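You operate a simulated robot arm through the tools that you are given. There is no shell and no other tool.

You run a simulated two-armed robot. Do the job below in one go: nothing can be reset, and whatever is moved stays where it is left.

JOB
Rub the burr off the cream brick with the rubbing block.
Fine: red clamp shut on it and fan on while you rub; block back, fan off and clamp open at the end. What is to be rubbed or washed off counts as gone when no trace of it is left.

It is judged by the outcome, as a careful person would: the job done as asked, and still so three seconds after it is handed in. It fails if anything else is knocked over, pushed out of place, dropped, spilled or broken.

ROBOT AND FRAMES
Two 7-joint arms with two-finger grippers on one trunk, on a base that drives. Base frame: it is fixed to the floor where the robot stands at the start and does not move with it; the origin is under the middle of the robot, x ahead of it, y to its left, z up; the surface under the hand at the start is at about z = 0.86. Readings come in m, rad, newtons and seconds.
The left shoulder is at the start at [0.05, 0.216, 1.261], the right one opposite. With the tool pointing down near the work surface each hand reaches from about 0.22 to 0.78 m from the robot's upright axis, wherever it stands, measured 20 degrees to its own side. Places, roughly: black bench clamp knob [1.2, 0.6, 1]; dust hood [1, 0, 1.1]; fan lever [0.3, 0.1, 0.7]; red bench clamp [0.6, 0, 1.1]; tan slotted brick [1.25, 0.75, 1]; teal block (8x6x6 cm) [1.2, 0.9, 0.9]. Payload 3.18 kg a hand.
The tool frame of a hand sits at the grasp point between the pads (the TCP): z along the fingers, y along the line on which they close. The tips reach 0.03 m beyond it. The gripper opens to 0.144 m. The gripper's body begins 0.103 m behind the TCP.
Orientation is that of the tool frame in the base frame, as [roll, pitch, yaw] about the fixed x, y, z axes, in that order (R = Rz(yaw) Ry(pitch) Rx(roll)). With the fingers straight down and closing along the base's y, the tool's x points along the base's -x, its y along +y and its z along -z.

CONTROLS
- The arms move only by the tool arm_command. It takes "left_steps", "right_steps" or both (then of equal length, played together; a hand with none holds still); each is one flat list of numbers, 7 for each row, row after row: the opening, from 0 (shut) to 1 (fully open), then the shift along the base's x, y, z in m, then the turn, a rotation vector about the base's x, y, z in rad. In form: [fingers, x, y, z, wx, wy, wz, fingers, x, y, z, wx, wy, wz, ...]. A call has 1 to 20 rows; each row is the pose to reach, as a shift and turn from the pose commanded when the call began. Each row takes 0.2 s and may step no farther than 0.05 m and 0.15 rad from the row before; otherwise, or with a gripper value out of range, the whole call is refused. A pose out of reach is approached as far as the arm can. The call stops where the force on the tool passes 40 N (or 10 N more than at its start, if that is more) or the arm is blocked; 0.2 s more then pass. The fingers move at their own pace and stop on an object; they squeeze with about 33 N. The grip force told is the motor's: it shows also when the fingers shut on nothing. Time passes only in rows, and 0.2 s behind the last, so rows that repeat a pose let the fingers close. The reply holds the time, the measured pose of the TCP, the force on the tool along the base axes, the opening and the grip force, in the units named above and with some noise, with the torque about the TCP (base axes, N m) and any sound that the robot's microphone picked up.
- Cameras (640 x 400 px; columns grow to the right, rows downward): "scene" is now at [0.124, 0.0267, 1.4479]; the picture's right is [0.30, -0.95, 0.00], its down [-0.57, -0.18, -0.81] and it looks along [0.77, 0.24, -0.59] (base axes); focal length 214 px, centre (320, 200). "left" rides on the left gripper at [0.076, -0.016, -0.143] in its tool frame; the picture's right is [0.21, 0.98, 0.00], its down [-0.84, 0.18, -0.51] and it looks along [-0.50, 0.11, 0.86] (tool axes); focal length 218 px, centre (320, 200). "right" rides on the right gripper at [0.076, 0.016, -0.143] in its tool frame; the picture's right is [-0.21, 0.98, 0.00], its down [-0.84, -0.18, -0.51] and it looks along [-0.50, -0.11, 0.86] (tool axes); focal length 218 px, centre (320, 200). There is no depth. A picture from a camera that has moved, and an enlarged one, comes with that camera's place and axes in the base frame and with its lens.
- get_image(camera): a new picture of that camera. The clock stands still meanwhile.
- move_column(by): slides the trunk up (or, below 0, down) by that many m; the arms and the scene camera ride with it, the base frame stays. It gives what a move gives, with no picture.
- roll_base(legs): drives the robot by 1 to 6 legs, each [ahead, left, turn to the left] in m, m and rad, along the robot's own axes; the way and the turn of a leg run together, so that a leg with both is an arc; at most 1.5 m and 3.142 rad a leg. The arms and the cameras ride along, it lands a little off, and it stops where it bumps. It gives what a move gives.
- head_to(pan, tilt): turns the head with the scene camera to pan (to the left, within 1.396 rad either way) and tilt (down, from -0.506 to 1.204), counted from straight ahead of the robot. It gives what a move gives.
- zoom(camera, box): a new picture of the part [left, top, right, bottom] of that camera's present view, enlarged. The clock stands still meanwhile.
- hand_in(): hands the job in; it is judged then, once.

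Places have to be worked out from the pictures, the camera data and where the tool is seen. Open the grippers and draw the arms clear of the work before you hand the job in, unless the task says otherwise.

The tools are called after "Request:" as name(argument=value, ...) on one line, values as JSON. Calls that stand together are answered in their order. arm_command: Moves the arms, as the interface text tells. Its arguments: {"type":"object","properties":{"left_steps":{"type":"array","items":{"type":"number"}},"right_steps":{"type":"array","items":{"type":"number"}}},"required":[]} The other tools are called the same way: move_column (by) slides the trunk up or down; roll_base (legs) drives the base; head_to (pan, tilt) turns the head that bears the scene camera; get_image (camera) takes a picture; zoom (camera, box) takes an enlarged picture of a part of a camera's view; hand_in () hands the job in.

At the start:

```text
time: 0.0
left_eef_pos: [0.394, 0.4412, 1.4872]
left_orientation: [-3.141, 0.0, 3.14]
left_wrist_force: [1.4, 0.0, -0.5]
left_torque: [0.0, 0.0, 0.0]
left_grip_width: 0.1439
left_grasp_force: 0.1
right_eef_pos: [0.3419, -0.0268, 1.4123]
right_orientation: [3.14, 0.002, 3.14]
right_wrist_force: [-1.2, 0.7, -0.2]
right_torque: [0.01, -0.03, 0.01]
right_grip_width: 0.1439
right_grasp_force: 0.1
trunk travel left (down, up): [-0.34, 0.03]
robot x, y, heading: [0.0025, 0.0048, -0.0]
head pan, tilt: [0.304, 0.635]
```

scene: 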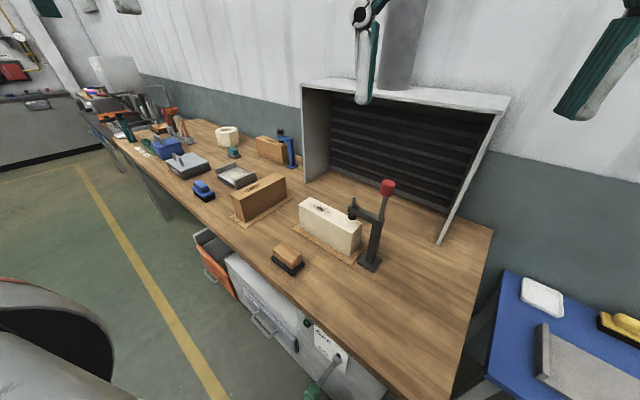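
right: 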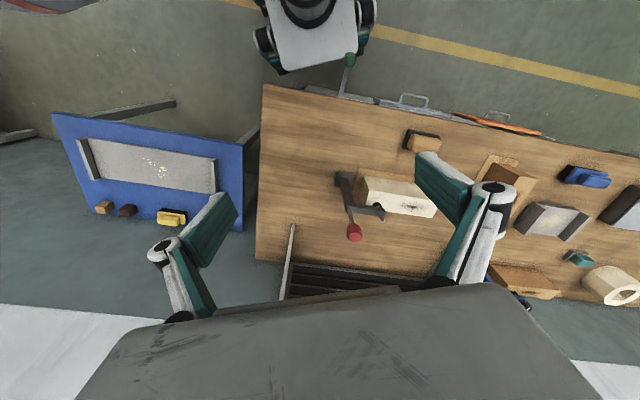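
left: 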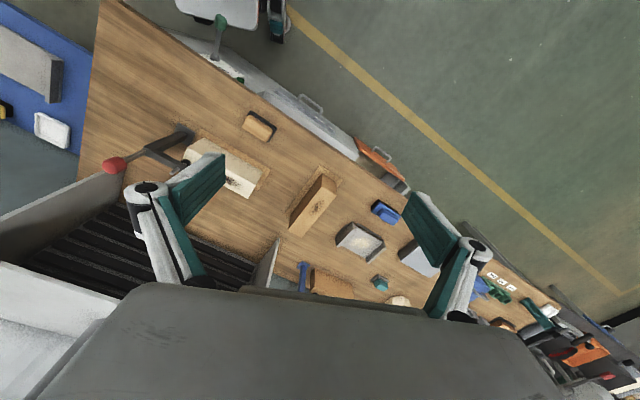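

I start by looking closer at the cream brick, clamp, rubbing block and fan lever in the scene view.

Request:
zoom(camera="scene", box=[260, 160, 420, 290])

Request:
zoom(camera="scene", box=[220, 250, 420, 400])

Request:
zoom(camera="right", box=[300, 100, 480, 250])

Request:
zoom(camera="left", box=[80, 80, 300, 240])

```text
3.08 times, centred on (340, 225) of scene
camera zoom: at [0.124, 0.0267, 1.4479], right [0.3, -0.95, 0.0], down [-0.57, -0.18, -0.81], along [0.77, 0.24, -0.59], focal length 660 px, centre (258, 123)
```

zoom: 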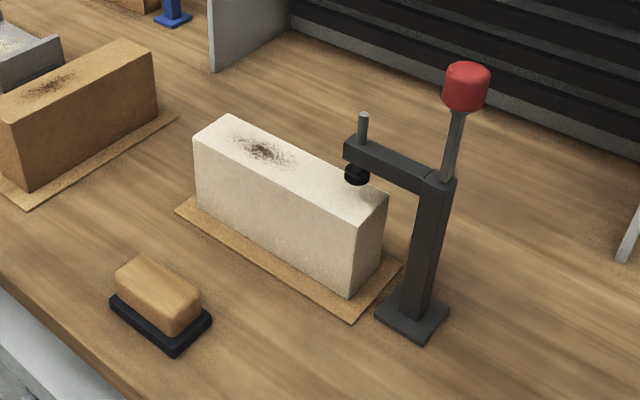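

```text
2.67 times, centred on (320, 325) of scene
camera zoom: at [0.124, 0.0267, 1.4479], right [0.3, -0.95, 0.0], down [-0.57, -0.18, -0.81], along [0.77, 0.24, -0.59], focal length 572 px, centre (320, -133)
```

zoom: 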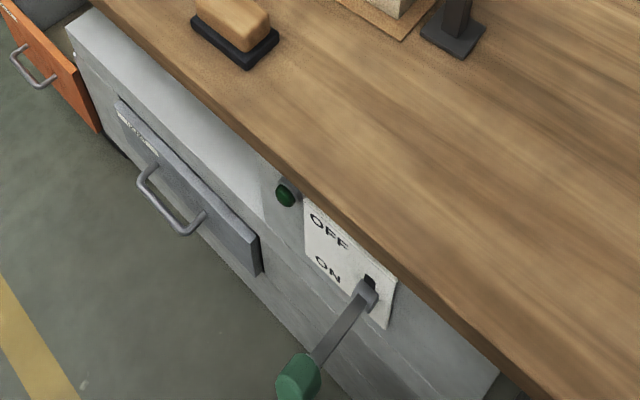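

```text
2.67 times, centred on (390, 175) of right
camera zoom: at [0.2655, -0.0112, 1.5545], right [0.21, 0.98, 0.0], down [0.84, -0.18, 0.51], along [0.5, -0.11, -0.86], focal length 582 px, centre (133, 267)
```

zoom: 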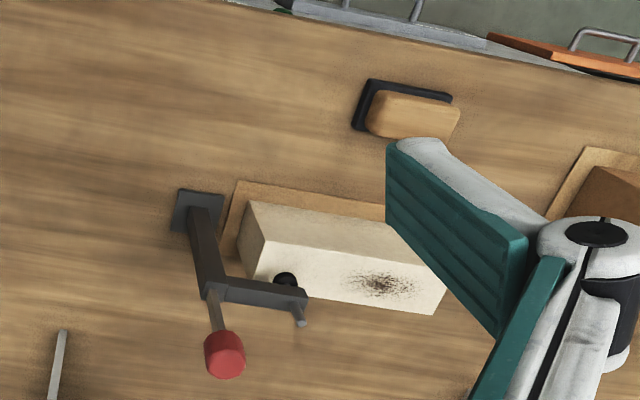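

```text
2.50 times, centred on (190, 160) of left
camera zoom: at [0.3181, 0.4238, 1.6296], right [-0.21, 0.98, 0.0], down [0.84, 0.18, 0.51], along [0.5, 0.11, -0.86], focal length 546 px, centre (645, 300)
```

zoom: 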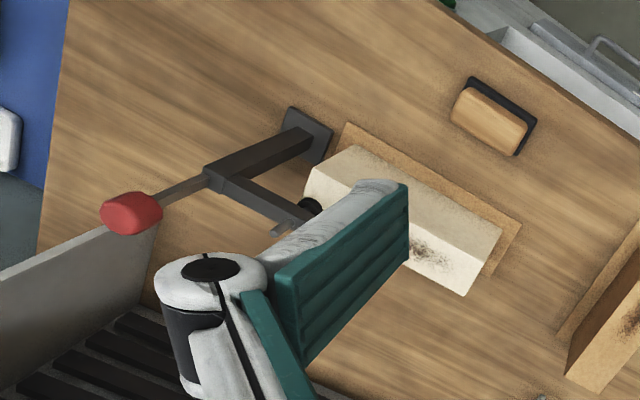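

The brick top is near z≈0.975 around [0.675, 0.166] with the burr near [0.69, 0.20]; the clamp stands at its right end, and the rubbing block is near [0.525, 0.26]. I tilt the head to look down at the fan lever.

Request:
head_to(pan=0.3, tilt=1.15)

Request:
get_image(camera="scene")

Request:
zoom(camera="scene", box=[240, 120, 440, 245])

```text
time: 0.9
left_eef_pos: [0.3937, 0.4405, 1.4861]
left_orientation: [-3.141, 0.003, -3.141]
left_wrist_force: [-0.2, 0.0, 0.1]
left_torque: [-0.02, 0.01, 0.02]
left_grip_width: 0.144
left_grasp_force: 0.0
right_eef_pos: [0.3423, -0.0267, 1.4124]
right_orientation: [3.14, -0.001, 3.141]
right_wrist_force: [0.3, 0.7, 0.5]
right_torque: [-0.01, -0.01, 0.09]
right_grip_width: 0.1439
right_grasp_force: 0.1
trunk travel left (down, up): [-0.34, 0.03]
robot x, y, heading: [0.0015, -0.0006, 0.003]
head pan, tilt: [0.3, 1.15]
```

```text
taken
camera scene: at [0.0977, 0.0182, 1.4092], right [0.3, -0.96, 0.0], down [-0.87, -0.27, -0.41], along [0.39, 0.12, -0.91], focal length 214 px, centre (320, 200)
```

scene: 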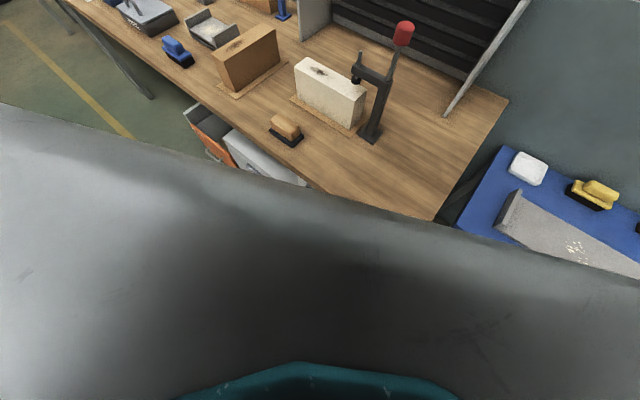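

```text
3.20 times, centred on (340, 182) of scene
camera zoom: at [0.0977, 0.0182, 1.4092], right [0.3, -0.96, 0.0], down [-0.87, -0.27, -0.41], along [0.39, 0.12, -0.91], focal length 686 px, centre (256, 256)
```

zoom: 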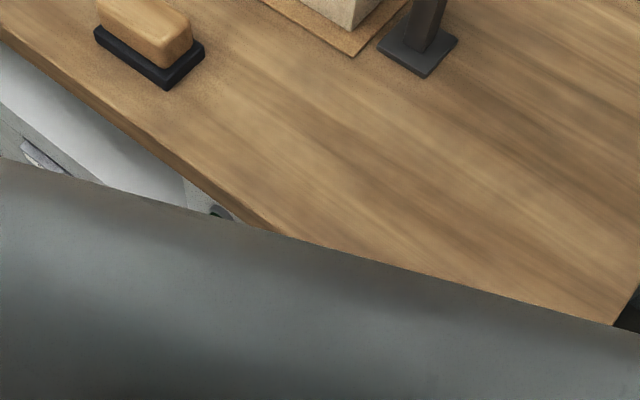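

The trunk hides the panel at this tilt, so backing off will be needed to see it. First I look around to check the space beside the robot.

Request:
head_to(pan=1.35, tilt=0.5)

Request:
get_image(camera="scene")

Request:
head_to(pan=-1.35, tilt=0.5)

Request:
get_image(camera="scene")

```text
time: 2.2
left_eef_pos: [0.3945, 0.4424, 1.4869]
left_orientation: [3.142, 0.0, 3.141]
left_wrist_force: [0.6, 0.6, 0.1]
left_torque: [0.02, -0.01, -0.01]
left_grip_width: 0.144
left_grasp_force: 0.0
right_eef_pos: [0.3412, -0.026, 1.4114]
right_orientation: [3.141, 0.0, 3.138]
right_wrist_force: [0.4, -0.7, -0.7]
right_torque: [-0.01, 0.01, 0.01]
right_grip_width: 0.1441
right_grasp_force: 0.2
trunk travel left (down, up): [-0.34, 0.03]
robot x, y, heading: [-0.0011, 0.0003, -0.002]
head pan, tilt: [1.349, 0.499]
```

```text
taken
camera scene: at [0.0608, 0.0894, 1.4599], right [0.98, -0.22, 0.0], down [-0.11, -0.47, -0.88], along [0.19, 0.86, -0.48], focal length 214 px, centre (320, 200)
```

scene: 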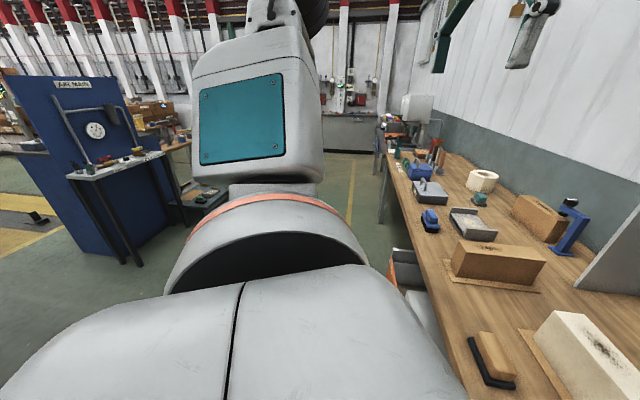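

```text
time: 4.6
left_eef_pos: [0.3937, 0.441, 1.4855]
left_orientation: [-3.14, -0.001, 3.141]
left_wrist_force: [-0.1, 0.9, 0.6]
left_torque: [0.0, 0.0, 0.0]
left_grip_width: 0.1441
left_grasp_force: 0.1
right_eef_pos: [0.342, -0.0268, 1.4115]
right_orientation: [3.141, 0.002, 3.14]
right_wrist_force: [0.1, 0.3, -0.4]
right_torque: [0.0, -0.01, 0.0]
right_grip_width: 0.144
right_grasp_force: 0.0
trunk travel left (down, up): [-0.34, 0.03]
robot x, y, heading: [0.0013, 0.0002, 0.001]
head pan, tilt: [-1.349, 0.499]
```

```text
taken
camera scene: at [0.0608, -0.0881, 1.46], right [-0.98, -0.22, 0.0], down [-0.11, 0.47, -0.88], along [0.19, -0.86, -0.48], focal length 214 px, centre (320, 200)
```

scene: 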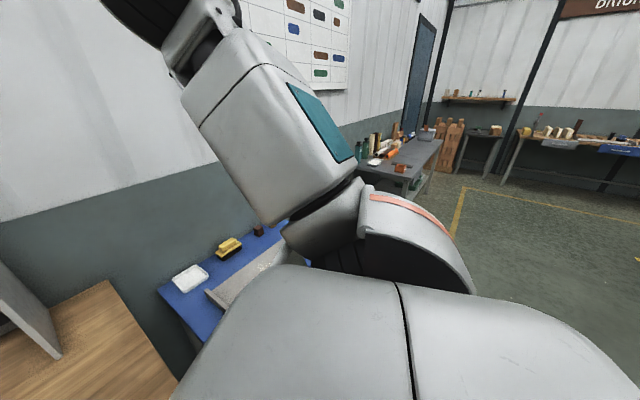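

The floor behind is open. I back away 0.55 m from the bench to see the fan panel and clamp properly.

Request:
roll_base(legs=[[-0.55, 0.1, 0]])

Request:
head_to(pan=0.0, tilt=0.75)

Request:
get_image(camera="scene")

Request:
get_image(camera="right")

```text
time: 7.8
left_eef_pos: [-0.1546, 0.5405, 1.4853]
left_orientation: [3.141, 0.0, 3.14]
left_wrist_force: [0.5, -0.6, 0.1]
left_torque: [0.0, -0.03, -0.02]
left_grip_width: 0.1436
left_grasp_force: 0.0
right_eef_pos: [-0.2081, 0.0719, 1.4107]
right_orientation: [3.139, 0.0, 3.136]
right_wrist_force: [0.0, -0.3, 0.6]
right_torque: [0.01, -0.01, 0.0]
right_grip_width: 0.1438
right_grasp_force: 0.1
trunk travel left (down, up): [-0.34, 0.03]
robot x, y, heading: [-0.5497, 0.0979, 0.0]
head pan, tilt: [-1.349, 0.499]
```

```text
time: 9.3
left_eef_pos: [-0.1532, 0.5403, 1.4865]
left_orientation: [3.14, 0.001, 3.137]
left_wrist_force: [-0.2, 0.6, -0.1]
left_torque: [-0.01, -0.04, -0.03]
left_grip_width: 0.1441
left_grasp_force: 0.0
right_eef_pos: [-0.2082, 0.0725, 1.4128]
right_orientation: [3.14, 0.0, 3.137]
right_wrist_force: [0.0, 0.2, -0.5]
right_torque: [-0.01, -0.01, 0.03]
right_grip_width: 0.1442
right_grasp_force: 0.0
trunk travel left (down, up): [-0.34, 0.03]
robot x, y, heading: [-0.5493, 0.0992, -0.002]
head pan, tilt: [0.0, 0.75]
```

```text
taken
camera scene: at [-0.4261, 0.1001, 1.438], right [0.0, -1.0, 0.0], down [-0.68, 0.0, -0.73], along [0.73, 0.0, -0.68], focal length 214 px, centre (320, 200)
```

scene: 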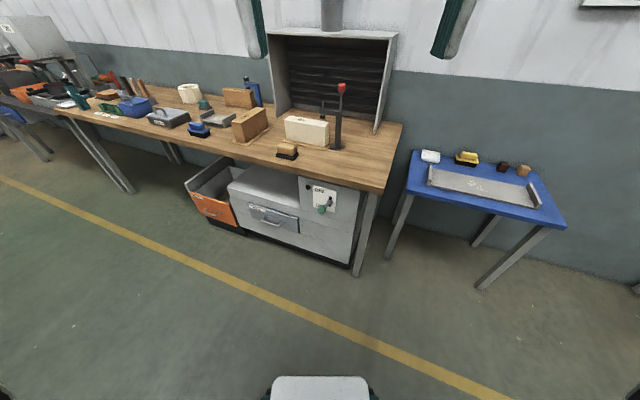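

```text
taken
camera right: at [-0.2842, 0.0878, 1.5545], right [0.21, 0.98, 0.0], down [0.84, -0.18, 0.51], along [0.5, -0.11, -0.86], focal length 218 px, centre (320, 200)
```

right: 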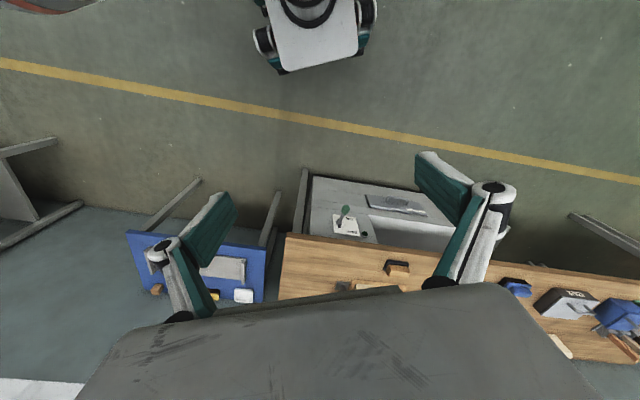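

Now the panel is visible. I zoom in on the fan lever, the clamps, and the block.

Request:
zoom(camera="scene", box=[285, 165, 365, 225])

Request:
zoom(camera="scene", box=[265, 70, 365, 165])

Request:
zoom(camera="scene", box=[140, 70, 280, 150])

Request:
zoom(camera="right", box=[300, 190, 400, 255])

```text
6.67 times, centred on (325, 195) of scene
camera zoom: at [-0.4261, 0.1001, 1.438], right [0.0, -1.0, 0.0], down [-0.68, 0.0, -0.73], along [0.73, 0.0, -0.68], focal length 1430 px, centre (287, 233)
```

zoom: 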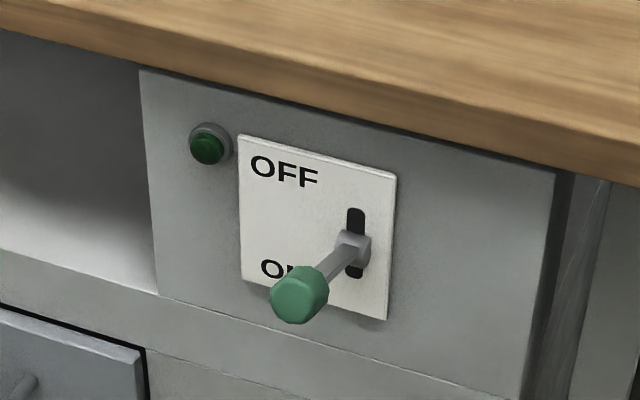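

```text
4.21 times, centred on (315, 118) of scene
camera zoom: at [-0.4261, 0.1001, 1.438], right [0.0, -1.0, 0.0], down [-0.68, 0.0, -0.73], along [0.73, 0.0, -0.68], focal length 903 px, centre (341, 547)
```

zoom: 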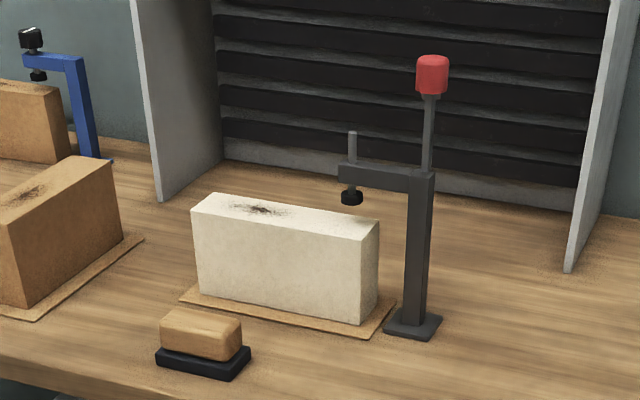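

```text
4.57 times, centred on (210, 110) of scene
camera zoom: at [-0.4261, 0.1001, 1.438], right [0.0, -1.0, 0.0], down [-0.68, 0.0, -0.73], along [0.73, 0.0, -0.68], focal length 980 px, centre (823, 611)
```

zoom: 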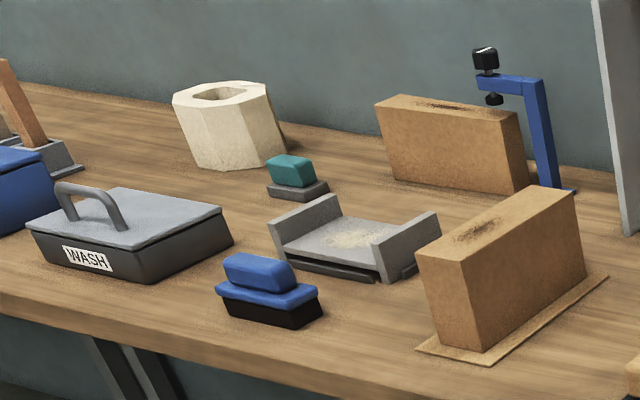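

```text
6.15 times, centred on (350, 222) of right
camera zoom: at [-0.2842, 0.0878, 1.5545], right [0.21, 0.98, 0.0], down [0.84, -0.18, 0.51], along [0.5, -0.11, -0.86], focal length 1343 px, centre (135, 62)
```

zoom: 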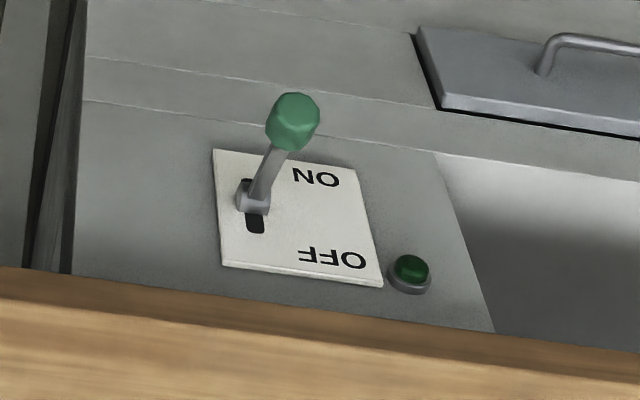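

The fan lever sticks out and up from its slot (handle ≈[0.264, 0.088, 0.73]), so it is at OFF with the lamp dark, and pushing it down is ON. The bench is turned about −20.8°; I square up to it and stand at roughly [-0.08, 0.35] for the lever.

Request:
roll_base(legs=[[0, 0, -0.363], [0.2, 0.4, 0], [0.15, 0, 0]])

Request:
move_column(by=-0.12)

Request:
head_to(pan=-0.1, tilt=1.0)

Request:
get_image(camera="scene")

Request:
get_image(camera="right")

```text
time: 15.5
left_eef_pos: [0.4492, 0.6135, 1.4858]
left_orientation: [3.14, -0.001, 2.775]
left_wrist_force: [0.3, 0.6, -0.7]
left_torque: [0.02, 0.02, 0.03]
left_grip_width: 0.1439
left_grasp_force: 0.2
right_eef_pos: [0.2313, 0.1954, 1.4126]
right_orientation: [3.14, 0.001, 2.771]
right_wrist_force: [-0.2, 0.7, -0.1]
right_torque: [0.02, 0.0, -0.02]
right_grip_width: 0.1442
right_grasp_force: 0.0
trunk travel left (down, up): [-0.34, 0.03]
robot x, y, heading: [-0.0771, 0.3437, -0.367]
head pan, tilt: [0.0, 0.75]
```

```text
time: 17.0
left_eef_pos: [0.4478, 0.6147, 1.3671]
left_orientation: [-3.141, 0.004, 2.774]
left_wrist_force: [-0.3, -0.4, -0.2]
left_torque: [-0.01, -0.01, 0.0]
left_grip_width: 0.144
left_grasp_force: 0.0
right_eef_pos: [0.2306, 0.1964, 1.2928]
right_orientation: [3.139, 0.001, 2.775]
right_wrist_force: [0.6, 0.2, 0.9]
right_torque: [-0.01, 0.0, -0.01]
right_grip_width: 0.1438
right_grasp_force: 0.0
trunk travel left (down, up): [-0.22, 0.15]
robot x, y, heading: [-0.0785, 0.342, -0.367]
head pan, tilt: [0.0, 0.75]
```

```text
time: 17.7
left_eef_pos: [0.4486, 0.6137, 1.3663]
left_orientation: [-3.142, 0.0, 2.774]
left_wrist_force: [0.0, 0.3, 0.6]
left_torque: [0.0, 0.0, 0.03]
left_grip_width: 0.1439
left_grasp_force: 0.0
right_eef_pos: [0.2319, 0.1968, 1.2916]
right_orientation: [3.14, 0.001, 2.773]
right_wrist_force: [0.7, 0.4, 0.2]
right_torque: [-0.02, 0.05, -0.02]
right_grip_width: 0.1439
right_grasp_force: 0.1
trunk travel left (down, up): [-0.22, 0.15]
robot x, y, heading: [-0.0814, 0.3406, -0.367]
head pan, tilt: [-0.099, 1.0]
```

```text
taken
camera scene: at [0.0598, 0.284, 1.296], right [-0.45, -0.89, 0.0], down [-0.75, 0.38, -0.54], along [0.48, -0.24, -0.84], focal length 214 px, centre (320, 200)
```

scene: 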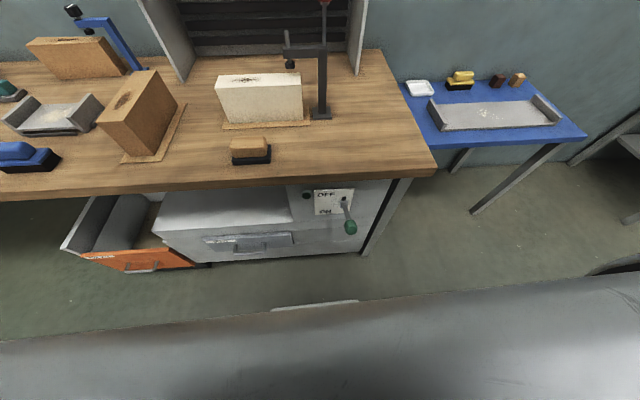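

```text
taken
camera right: at [0.1659, 0.2377, 1.4344], right [0.55, 0.84, 0.0], down [0.72, -0.47, 0.51], along [0.42, -0.28, -0.86], focal length 218 px, centre (320, 200)
```

right: 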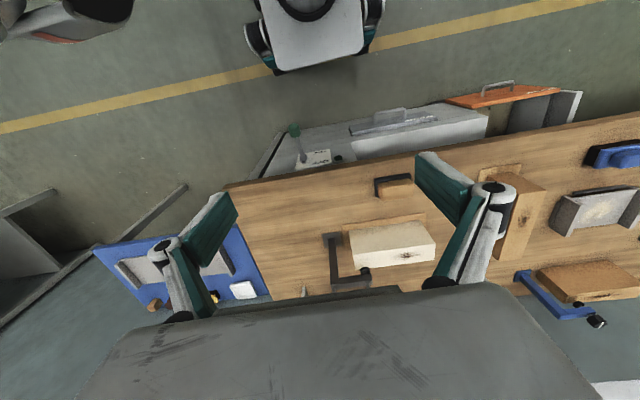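

Two views put the handle near [0.255, 0.09, 0.75]. I bring the right hand over it at z≈1.0 for a closer look.

Request:
arm_command(right_steps=[1, 0.004, -0.018, -0.042, 0, 0, 0, 1, 0.008, -0.036, -0.084, 0, 0, 0, 1, 0.012, -0.053, -0.126, 0, 0, 0, 1, 0.015, -0.071, -0.168, 0, 0, 0, 1, 0.019, -0.089, -0.21, 0, 0, 0, 1, 0.023, -0.107, -0.252, 0, 0, 0, 1, 0.023, -0.107, -0.292, 0, 0, 0])

Request:
get_image(camera="right")

Request:
get_image(camera="scene")

```text
time: 19.3
left_eef_pos: [0.448, 0.6142, 1.3665]
left_orientation: [-3.141, -0.001, 2.776]
left_wrist_force: [0.3, 0.1, 0.3]
left_torque: [-0.01, 0.02, 0.02]
left_grip_width: 0.144
left_grasp_force: 0.1
right_eef_pos: [0.2547, 0.0879, 0.9991]
right_orientation: [3.141, 0.001, 2.774]
right_wrist_force: [0.9, -0.7, 0.3]
right_torque: [-0.02, 0.03, 0.01]
right_grip_width: 0.1439
right_grasp_force: 0.0
trunk travel left (down, up): [-0.22, 0.15]
robot x, y, heading: [-0.0777, 0.3426, -0.369]
head pan, tilt: [-0.099, 1.0]
```

```text
taken
camera right: at [0.1891, 0.1299, 1.1413], right [0.55, 0.84, 0.0], down [0.72, -0.47, 0.51], along [0.42, -0.28, -0.86], focal length 218 px, centre (320, 200)
```

right: 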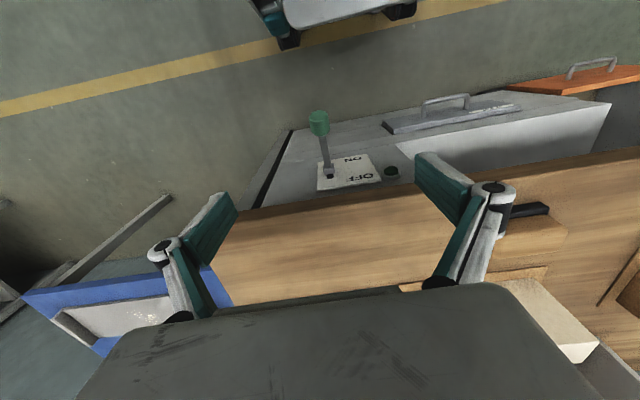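

```text
taken
camera scene: at [0.0602, 0.284, 1.2959], right [-0.45, -0.89, 0.0], down [-0.75, 0.38, -0.54], along [0.48, -0.24, -0.84], focal length 214 px, centre (320, 200)
```

scene: 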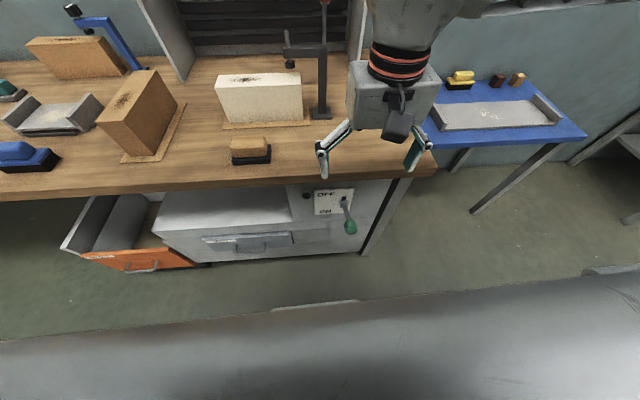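

The handle centre works out near [0.248, 0.092, 0.766], pivot near [0.352, 0.048, 0.709], so the lever is about 27° up. I lower the open hand around the handle.

Request:
arm_command(right_steps=[1, -0.006, 0.003, -0.04, 0, 0, 0, 1, -0.0116, 0.0061, -0.08, 0, 0, 0, 1, -0.0116, 0.0061, -0.12, 0, 0, 0, 1, -0.0116, 0.0061, -0.16, 0, 0, 0, 1, -0.0116, 0.0061, -0.2, 0, 0, 0, 1, -0.0116, 0.0061, -0.234, 0, 0, 0])

Request:
get_image(camera="right")

Request:
zoom(camera="scene", box=[260, 120, 440, 260])

```text
time: 20.7
left_eef_pos: [0.4466, 0.6145, 1.3665]
left_orientation: [3.141, 0.001, 2.775]
left_wrist_force: [1.5, 0.3, -0.9]
left_torque: [-0.02, 0.02, -0.02]
left_grip_width: 0.1443
left_grasp_force: 0.1
right_eef_pos: [0.2432, 0.0961, 0.7651]
right_orientation: [3.139, -0.002, 2.772]
right_wrist_force: [0.2, -0.8, 0.0]
right_torque: [0.02, -0.03, -0.01]
right_grip_width: 0.1438
right_grasp_force: 0.0
trunk travel left (down, up): [-0.22, 0.15]
robot x, y, heading: [-0.0784, 0.3432, -0.367]
head pan, tilt: [-0.099, 1.0]
```

```text
taken
camera right: at [0.1774, 0.1378, 0.9076], right [0.55, 0.84, 0.0], down [0.72, -0.47, 0.51], along [0.42, -0.28, -0.86], focal length 218 px, centre (320, 200)
```

right: 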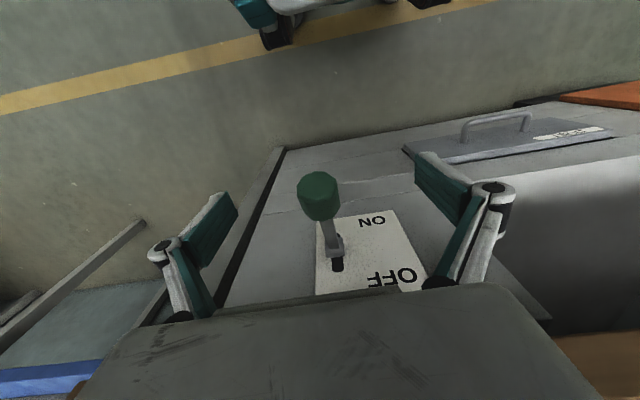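

```text
2.86 times, centred on (350, 190) of scene
camera zoom: at [0.06, 0.2838, 1.2959], right [-0.45, -0.89, 0.0], down [-0.75, 0.38, -0.54], along [0.48, -0.24, -0.84], focal length 613 px, centre (234, 229)
```

zoom: 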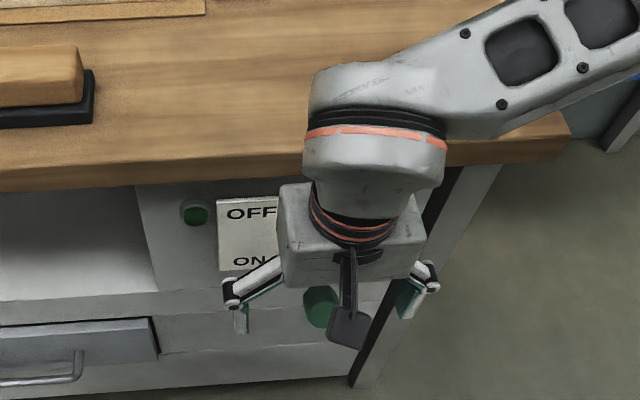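

The handle sits exactly on the grasp point in the hand camera. I close on it.

Request:
arm_command(right_steps=[0.5, 0, 0, 0, 0, 0, 0, 0, 0, 0, 0, 0, 0, 0, 0, 0, 0, 0, 0, 0, 0, 0, 0, 0, 0, 0, 0, 0])

Request:
get_image(camera="right")

```text
time: 21.7
left_eef_pos: [0.4473, 0.6112, 1.3673]
left_orientation: [3.141, -0.001, 2.774]
left_wrist_force: [0.5, -0.5, -0.4]
left_torque: [0.02, 0.01, -0.04]
left_grip_width: 0.1439
left_grasp_force: 0.0
right_eef_pos: [0.2415, 0.0927, 0.7654]
right_orientation: [-3.141, -0.002, 2.77]
right_wrist_force: [-6.2, -23.4, -0.8]
right_torque: [-0.57, 0.27, -0.72]
right_grip_width: 0.0338
right_grasp_force: 45.0
trunk travel left (down, up): [-0.22, 0.15]
robot x, y, heading: [-0.0791, 0.3387, -0.366]
head pan, tilt: [-0.099, 1.0]
```

```text
taken
camera right: at [0.1767, 0.1355, 0.9074], right [0.55, 0.83, 0.0], down [0.72, -0.47, 0.51], along [0.42, -0.28, -0.86], focal length 218 px, centre (320, 200)
```

right: 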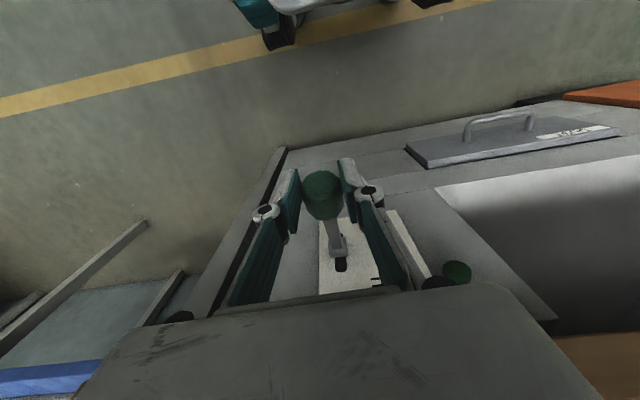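

Gripped (34 mm), but with 23 N side load, so the handle lies a few mm to the −u side. I shift a little that way to relieve it.

Request:
arm_command(right_steps=[0, -0.0015, -0.004, 0, 0, 0, 0, 0, -0.0015, -0.004, 0, 0, 0, 0])

```text
time: 22.3
left_eef_pos: [0.4482, 0.6144, 1.3669]
left_orientation: [3.141, 0.0, 2.774]
left_wrist_force: [0.7, 0.6, 0.7]
left_torque: [0.03, -0.01, -0.01]
left_grip_width: 0.1438
left_grasp_force: 0.0
right_eef_pos: [0.2418, 0.0929, 0.7656]
right_orientation: [3.139, -0.001, 2.775]
right_wrist_force: [-0.1, -5.3, -9.6]
right_torque: [0.33, 1.15, -0.6]
right_grip_width: 0.0338
right_grasp_force: 45.1
trunk travel left (down, up): [-0.22, 0.15]
robot x, y, heading: [-0.0791, 0.3398, -0.367]
head pan, tilt: [-0.099, 1.0]
```

Now I swing the lever down along its arc, letting the hand tilt back with it.

Request:
arm_command(right_steps=[0, -0.0052, 0.002, -0.0139, -0.0233, -0.0607, 0, 0, -0.0089, 0.0034, -0.0283, -0.0466, -0.1213, 0, 0, -0.0111, 0.0043, -0.043, -0.07, -0.182, 0, 0, -0.0117, 0.0045, -0.0578, -0.0933, -0.2427, 0, 0, -0.0106, 0.0041, -0.0727, -0.1166, -0.3034, 0, 0, -0.0081, 0.0031, -0.0873, -0.1399, -0.364, 0, 0, -0.004, 0.0015, -0.1016, -0.1633, -0.4247, 0, 0, 0.0015, -0.0006, -0.1152, -0.1866, -0.4854, 0])

Request:
get_image(camera="right")

Request:
zoom(camera="scene", box=[260, 120, 440, 260])

```text
time: 23.9
left_eef_pos: [0.4481, 0.6144, 1.3677]
left_orientation: [-3.141, 0.001, 2.774]
left_wrist_force: [-0.1, 0.4, 0.1]
left_torque: [0.03, -0.01, 0.0]
left_grip_width: 0.1441
left_grasp_force: 0.1
right_eef_pos: [0.231, 0.0978, 0.6734]
right_orientation: [-3.13, 0.401, 2.777]
right_wrist_force: [-5.8, 7.8, 2.2]
right_torque: [-0.52, -0.61, -0.71]
right_grip_width: 0.0336
right_grasp_force: 44.2
right hand out of reach, approached as far as the arm can: row 7
trunk travel left (down, up): [-0.22, 0.15]
robot x, y, heading: [-0.0797, 0.3467, -0.369]
head pan, tilt: [-0.099, 1.0]
stopped in row 7 (right hand): the force on the tool passed its limit at 45 N (the readings are from after the stop); the commanded pose is now the measured one
```

```text
taken
camera right: at [0.1199, 0.1584, 0.7744], right [0.53, 0.84, 0.07], down [0.48, -0.37, 0.8], along [0.7, -0.39, -0.6], focal length 218 px, centre (320, 200)
```

right: 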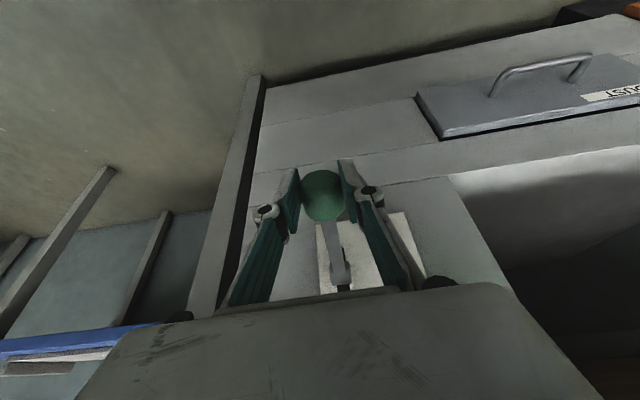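

```text
2.86 times, centred on (350, 190) of scene
camera zoom: at [0.0589, 0.2836, 1.2961], right [-0.45, -0.89, 0.0], down [-0.75, 0.38, -0.54], along [0.48, -0.24, -0.84], focal length 613 px, centre (234, 229)
```

zoom: 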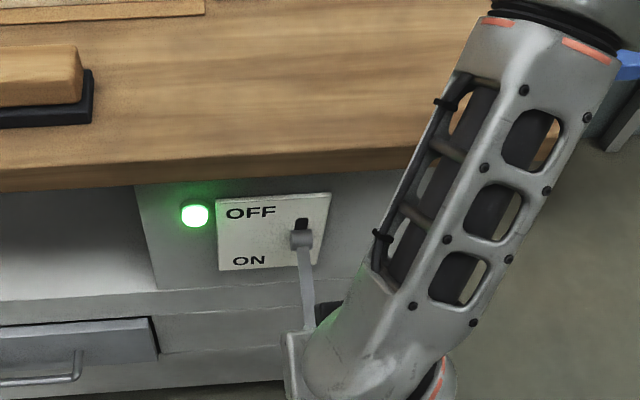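

The lamp lit green: the fan is on, with the lever about 16° below level. I nudge it a bit farther toward its end stop with less tilt.

Request:
arm_command(right_steps=[0, 0.003, -0.001, -0.007, 0.012, 0.031, 0, 0, 0.006, -0.002, -0.014, 0.024, 0.062, 0, 0, 0.01, -0.004, -0.02, 0.036, 0.093, 0])

Request:
zoom(camera="scene", box=[260, 120, 440, 260])

```text
time: 24.7
left_eef_pos: [0.4473, 0.6142, 1.3665]
left_orientation: [-3.14, 0.0, 2.775]
left_wrist_force: [-0.5, -0.8, 0.1]
left_torque: [-0.02, 0.0, 0.02]
left_grip_width: 0.1439
left_grasp_force: 0.0
right_eef_pos: [0.2408, 0.0936, 0.6525]
right_orientation: [-3.127, 0.299, 2.777]
right_wrist_force: [-14.0, 12.5, 0.9]
right_torque: [-0.04, -1.0, -0.76]
right_grip_width: 0.0336
right_grasp_force: 45.1
trunk travel left (down, up): [-0.22, 0.15]
robot x, y, heading: [-0.0783, 0.3441, -0.366]
head pan, tilt: [-0.099, 1.0]
```

```text
2.86 times, centred on (350, 190) of scene
camera zoom: at [0.0584, 0.2846, 1.296], right [-0.45, -0.89, 0.0], down [-0.75, 0.38, -0.54], along [0.48, -0.24, -0.84], focal length 613 px, centre (234, 229)
```

zoom: 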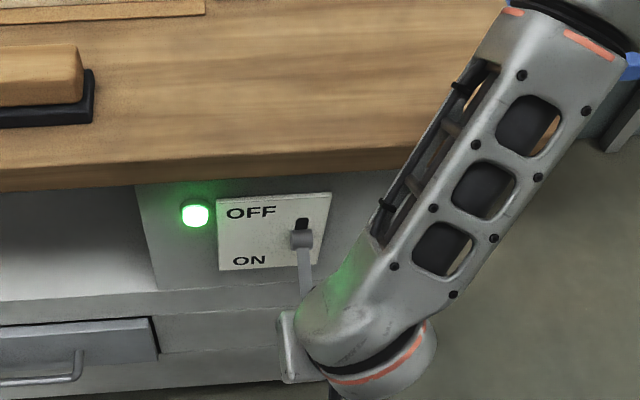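

The lever is down at z≈0.65. I release, retreat along the fingers, straighten the hand, and rise.

Request:
arm_command(right_steps=[0.6, 0, 0, 0, 0, 0, 0, 1, 0, 0, 0, 0, 0, 0, 1, 0, 0, 0, 0, 0, 0, 1, -0.011, 0.004, 0.038, 0, 0, 0, 1, -0.022, 0.009, 0.077, 0, 0, 0, 1, -0.033, 0.013, 0.115, 0, 0, 0, 1, -0.035, 0.014, 0.16, 0.036, 0.093, 0, 1, -0.035, 0.014, 0.205, 0.072, 0.186, 0, 1, -0.035, 0.014, 0.25, 0.107, 0.279, 0, 1, -0.035, 0.014, 0.295, 0.107, 0.279, 0, 1, -0.035, 0.014, 0.345, 0.107, 0.279, 0])

Request:
get_image(camera="scene")

Request:
zoom(camera="scene", box=[280, 170, 400, 250])

```text
time: 27.1
left_eef_pos: [0.4478, 0.6132, 1.3672]
left_orientation: [-3.14, 0.003, 2.776]
left_wrist_force: [0.2, 0.0, -0.5]
left_torque: [0.0, -0.02, -0.01]
left_grip_width: 0.144
left_grasp_force: 0.1
right_eef_pos: [0.2052, 0.1057, 0.9985]
right_orientation: [-3.127, 0.005, 2.777]
right_wrist_force: [0.6, -1.1, -0.6]
right_torque: [0.03, -0.03, -0.02]
right_grip_width: 0.1439
right_grasp_force: 0.0
trunk travel left (down, up): [-0.22, 0.15]
robot x, y, heading: [-0.0822, 0.3434, -0.369]
head pan, tilt: [-0.099, 1.0]
```

```text
taken
camera scene: at [0.0589, 0.2839, 1.2961], right [-0.45, -0.89, 0.0], down [-0.75, 0.38, -0.54], along [0.48, -0.24, -0.84], focal length 214 px, centre (320, 200)
```

scene: 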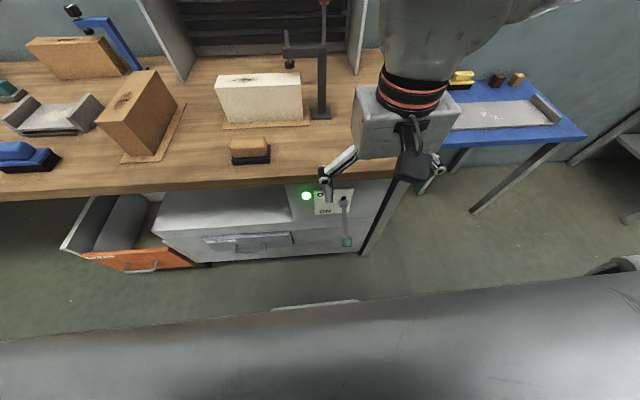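

```text
5.00 times, centred on (340, 210) of scene
camera zoom: at [0.0589, 0.2839, 1.2961], right [-0.45, -0.89, 0.0], down [-0.75, 0.38, -0.54], along [0.48, -0.24, -0.84], focal length 1072 px, centre (220, 150)
```

zoom: 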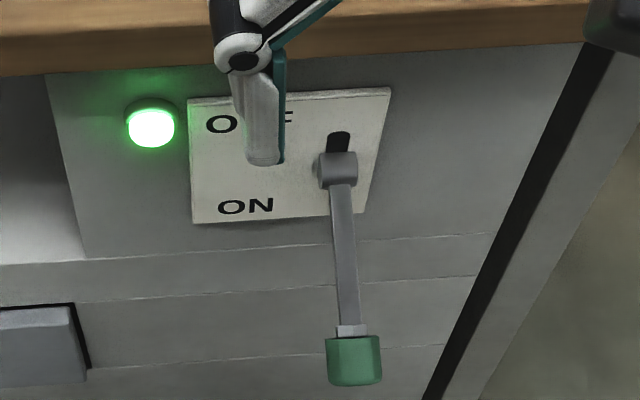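

The lever hangs down with the lamp lit, so the fan is on. I raise the arm and trunk again and roll closer to the bench.

Request:
arm_command(right_steps=[1, 0, 0, 0.048, 0, 0, 0, 1, 0, 0, 0.096, 0, 0, 0, 1, 0, 0, 0.144, 0, 0, 0, 1, 0, 0, 0.192, 0, 0, 0, 1, 0, 0, 0.24, 0, 0, 0, 1, 0, 0, 0.285, 0, 0, 0])

Request:
move_column(by=0.13)

Request:
roll_base(legs=[[0.096, 0.04, 0]])

Request:
head_to(pan=-0.1, tilt=0.65)

Request:
get_image(camera="scene")

Request:
zoom(camera="scene", box=[220, 80, 420, 220])

Request:
get_image(camera="right")

```text
time: 28.5
left_eef_pos: [0.4467, 0.6155, 1.3659]
left_orientation: [-3.141, 0.003, 2.774]
left_wrist_force: [-0.4, 0.8, 0.4]
left_torque: [0.0, -0.05, 0.04]
left_grip_width: 0.1439
left_grasp_force: 0.0
right_eef_pos: [0.2048, 0.1087, 1.2845]
right_orientation: [-3.125, 0.004, 2.778]
right_wrist_force: [0.0, -0.6, 0.0]
right_torque: [-0.01, -0.03, -0.02]
right_grip_width: 0.1439
right_grasp_force: 0.0
trunk travel left (down, up): [-0.22, 0.15]
robot x, y, heading: [-0.0798, 0.3446, -0.369]
head pan, tilt: [-0.099, 1.0]
```

```text
time: 30.1
left_eef_pos: [0.4482, 0.6134, 1.4964]
left_orientation: [-3.139, 0.0, 2.775]
left_wrist_force: [0.2, 0.5, 0.5]
left_torque: [-0.02, 0.0, 0.0]
left_grip_width: 0.1439
left_grasp_force: 0.0
right_eef_pos: [0.2068, 0.1071, 1.413]
right_orientation: [-3.128, 0.003, 2.777]
right_wrist_force: [0.1, 0.1, -0.1]
right_torque: [-0.01, 0.04, 0.01]
right_grip_width: 0.144
right_grasp_force: 0.0
trunk travel left (down, up): [-0.35, 0.02]
robot x, y, heading: [-0.0812, 0.3431, -0.37]
head pan, tilt: [-0.099, 1.0]
```

```text
time: 31.2
left_eef_pos: [0.5506, 0.6166, 1.4966]
left_orientation: [-3.14, 0.003, 2.775]
left_wrist_force: [0.2, 1.1, 0.2]
left_torque: [0.0, 0.02, -0.03]
left_grip_width: 0.144
left_grasp_force: 0.2
right_eef_pos: [0.3101, 0.1091, 1.4136]
right_orientation: [-3.127, 0.006, 2.777]
right_wrist_force: [-0.8, -0.7, 0.0]
right_torque: [-0.01, 0.0, 0.03]
right_grip_width: 0.1438
right_grasp_force: 0.0
trunk travel left (down, up): [-0.35, 0.02]
robot x, y, heading: [0.0251, 0.3466, -0.366]
head pan, tilt: [-0.099, 1.0]
```

```text
time: 32.1
left_eef_pos: [0.5506, 0.6167, 1.4968]
left_orientation: [-3.141, 0.002, 2.775]
left_wrist_force: [0.0, -0.4, 0.5]
left_torque: [0.0, -0.02, -0.01]
left_grip_width: 0.1439
left_grasp_force: 0.1
right_eef_pos: [0.3098, 0.1091, 1.4141]
right_orientation: [-3.127, 0.005, 2.775]
right_wrist_force: [0.8, 0.8, -0.2]
right_torque: [0.0, 0.0, 0.01]
right_grip_width: 0.1441
right_grasp_force: 0.0
trunk travel left (down, up): [-0.35, 0.02]
robot x, y, heading: [0.0279, 0.3476, -0.363]
head pan, tilt: [-0.099, 0.649]
```

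```text
taken
camera scene: at [0.1399, 0.2936, 1.4564], right [-0.45, -0.89, 0.0], down [-0.54, 0.27, -0.8], along [0.71, -0.36, -0.6], focal length 214 px, centre (320, 200)
```

scene: 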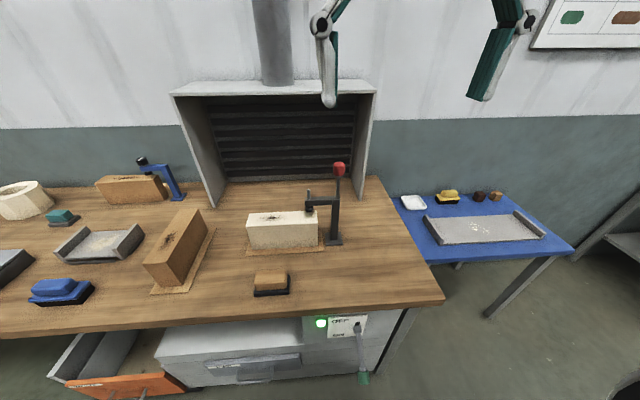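

```text
2.86 times, centred on (320, 150) of scene
camera zoom: at [0.1399, 0.2936, 1.4564], right [-0.45, -0.89, 0.0], down [-0.54, 0.27, -0.8], along [0.71, -0.36, -0.6], focal length 613 px, centre (320, 343)
```

zoom: 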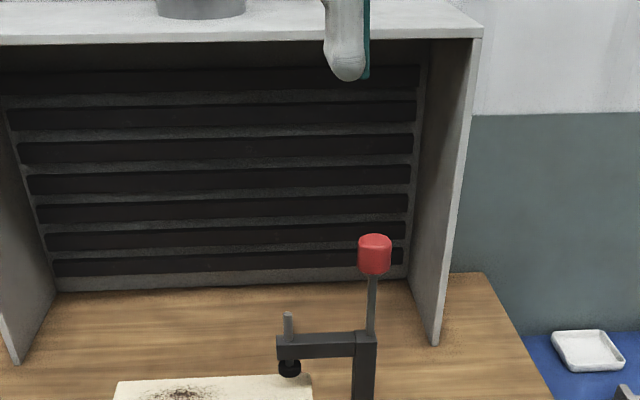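

```text
taken
camera right: at [0.2446, 0.153, 1.5551], right [0.54, 0.84, -0.01], down [0.72, -0.46, 0.51], along [0.43, -0.29, -0.86], focal length 218 px, centre (320, 200)
```

right: 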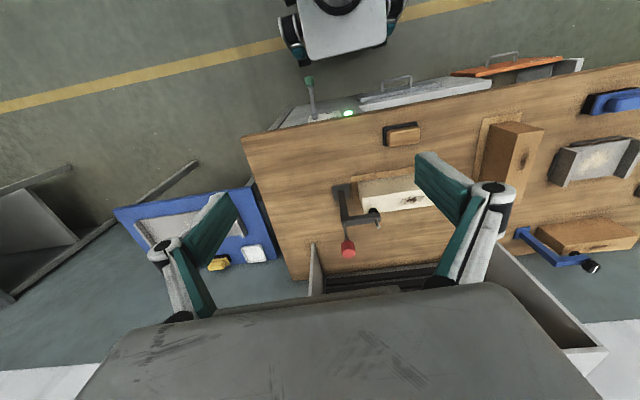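

The fan lamp is still lit. I zoom in on the clamp's lever joint to work out how it hinges.

Request:
zoom(camera="scene", box=[290, 150, 370, 250])

Request:
zoom(camera="right", box=[310, 160, 440, 260])

Request:
zoom(camera="left", box=[0, 0, 320, 250])

```text
4.00 times, centred on (330, 200) of scene
camera zoom: at [0.1399, 0.2936, 1.4564], right [-0.45, -0.89, 0.0], down [-0.54, 0.27, -0.8], along [0.71, -0.36, -0.6], focal length 858 px, centre (280, 200)
```

zoom: 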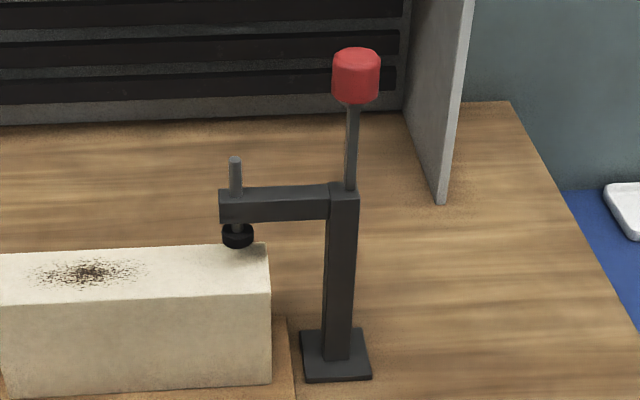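

```text
4.00 times, centred on (375, 210) of right
camera zoom: at [0.2446, 0.153, 1.5551], right [0.54, 0.84, -0.01], down [0.72, -0.46, 0.51], along [0.43, -0.29, -0.86], focal length 873 px, centre (100, 160)
```

zoom: 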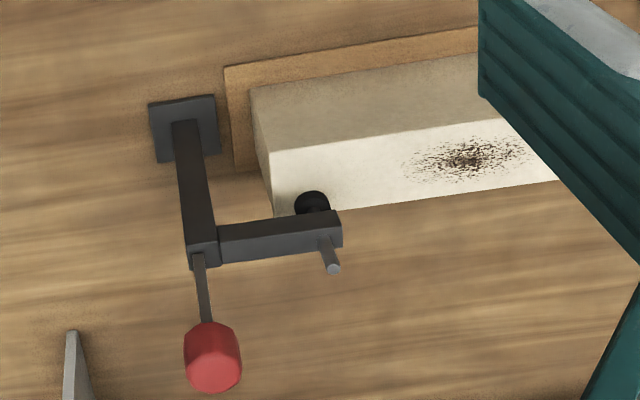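

```text
1.60 times, centred on (160, 125) of left
camera zoom: at [0.4736, 0.6281, 1.6398], right [0.16, 0.99, 0.0], down [0.85, -0.13, 0.51], along [0.5, -0.08, -0.86], focal length 349 px, centre (576, 320)
```

zoom: 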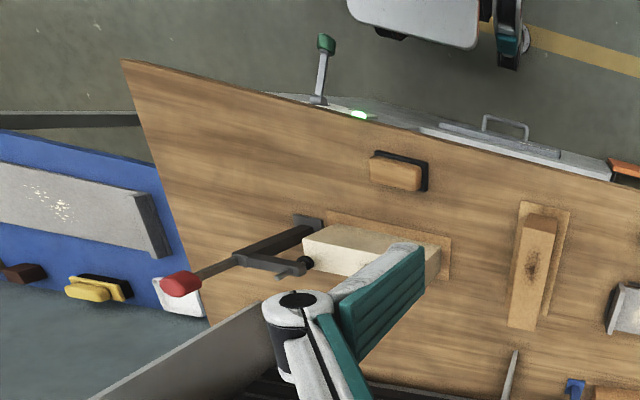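

The knob centre is at about [0.603, −0.001, 1.154], hinged at the post top (z≈1.05), with the spindle in the way on the brick side. I turn the right hand 90° so it closes along the bench depth and bring it above the knob.

Request:
arm_command(right_steps=[1, 0.0267, -0.01, -0.004, 0, 0, 0.1428, 1, 0.0533, -0.02, -0.008, 0, 0, 0.2856, 1, 0.08, -0.03, -0.012, 0, 0, 0.4284, 1, 0.1067, -0.04, -0.016, 0, 0, 0.5712, 1, 0.1333, -0.05, -0.02, 0, 0, 0.714, 1, 0.16, -0.06, -0.024, 0, 0, 0.8568, 1, 0.1867, -0.07, -0.028, 0, 0, 0.9996, 1, 0.2133, -0.08, -0.032, 0, 0, 1.1424, 1, 0.24, -0.09, -0.036, 0, 0, 1.2852, 1, 0.2667, -0.1, -0.04, 0, 0, 1.428, 1, 0.2932, -0.11, -0.044, 0, 0, 1.571])

Request:
get_image(camera="right")

Request:
get_image(camera="scene")

```text
time: 34.5
left_eef_pos: [0.5509, 0.6256, 1.4962]
left_orientation: [-3.135, 0.003, 2.778]
left_wrist_force: [-0.7, 1.5, -0.4]
left_torque: [-0.18, -0.08, -0.05]
left_grip_width: 0.1438
left_grasp_force: 0.0
right_eef_pos: [0.456, 0.0624, 1.3166]
right_orientation: [-3.058, 0.391, -2.884]
right_wrist_force: [0.1, 1.4, 2.1]
right_torque: [-0.13, -0.01, -0.07]
right_grip_width: 0.144
right_grasp_force: 0.0
right hand out of reach, approached as far as the arm can: row 2, 3, 4, 5, 6, 7, 8, 9, 10, 11
trunk travel left (down, up): [-0.35, 0.02]
robot x, y, heading: [0.0271, 0.3423, -0.363]
head pan, tilt: [-0.099, 0.649]
```

```text
taken
camera right: at [0.3285, 0.0572, 1.4173], right [-0.03, 1.0, 0.0], down [0.6, 0.02, 0.8], along [0.8, 0.03, -0.6], focal length 218 px, centre (320, 200)
```

right: 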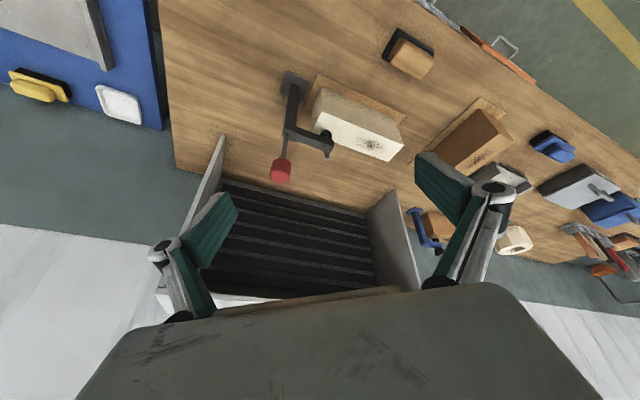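

```text
taken
camera scene: at [0.1392, 0.2999, 1.4568], right [-0.45, -0.89, 0.0], down [-0.54, 0.27, -0.8], along [0.71, -0.36, -0.6], focal length 214 px, centre (320, 200)
```

scene: 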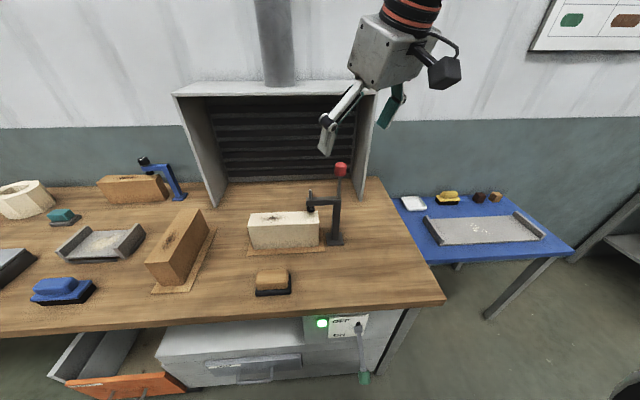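

That pose was out of reach so high up. I check what the commanded pose is now with a null row before choosing another approach.

Request:
arm_command(right_steps=[1, -0.03, 0.012, -0.03, 0, 0, -0.1])

```text
time: 34.9
left_eef_pos: [0.5511, 0.6182, 1.4959]
left_orientation: [-3.14, 0.001, 2.775]
left_wrist_force: [-0.8, 0.7, 0.6]
left_torque: [-0.06, -0.01, 0.0]
left_grip_width: 0.1437
left_grasp_force: 0.1
right_eef_pos: [0.4262, 0.0694, 1.2832]
right_orientation: [-3.063, 0.39, -2.991]
right_wrist_force: [-0.5, 0.0, 0.0]
right_torque: [-0.05, 0.0, -0.03]
right_grip_width: 0.1442
right_grasp_force: 0.1
trunk travel left (down, up): [-0.35, 0.02]
robot x, y, heading: [0.022, 0.3486, -0.364]
head pan, tilt: [-0.099, 0.649]
```

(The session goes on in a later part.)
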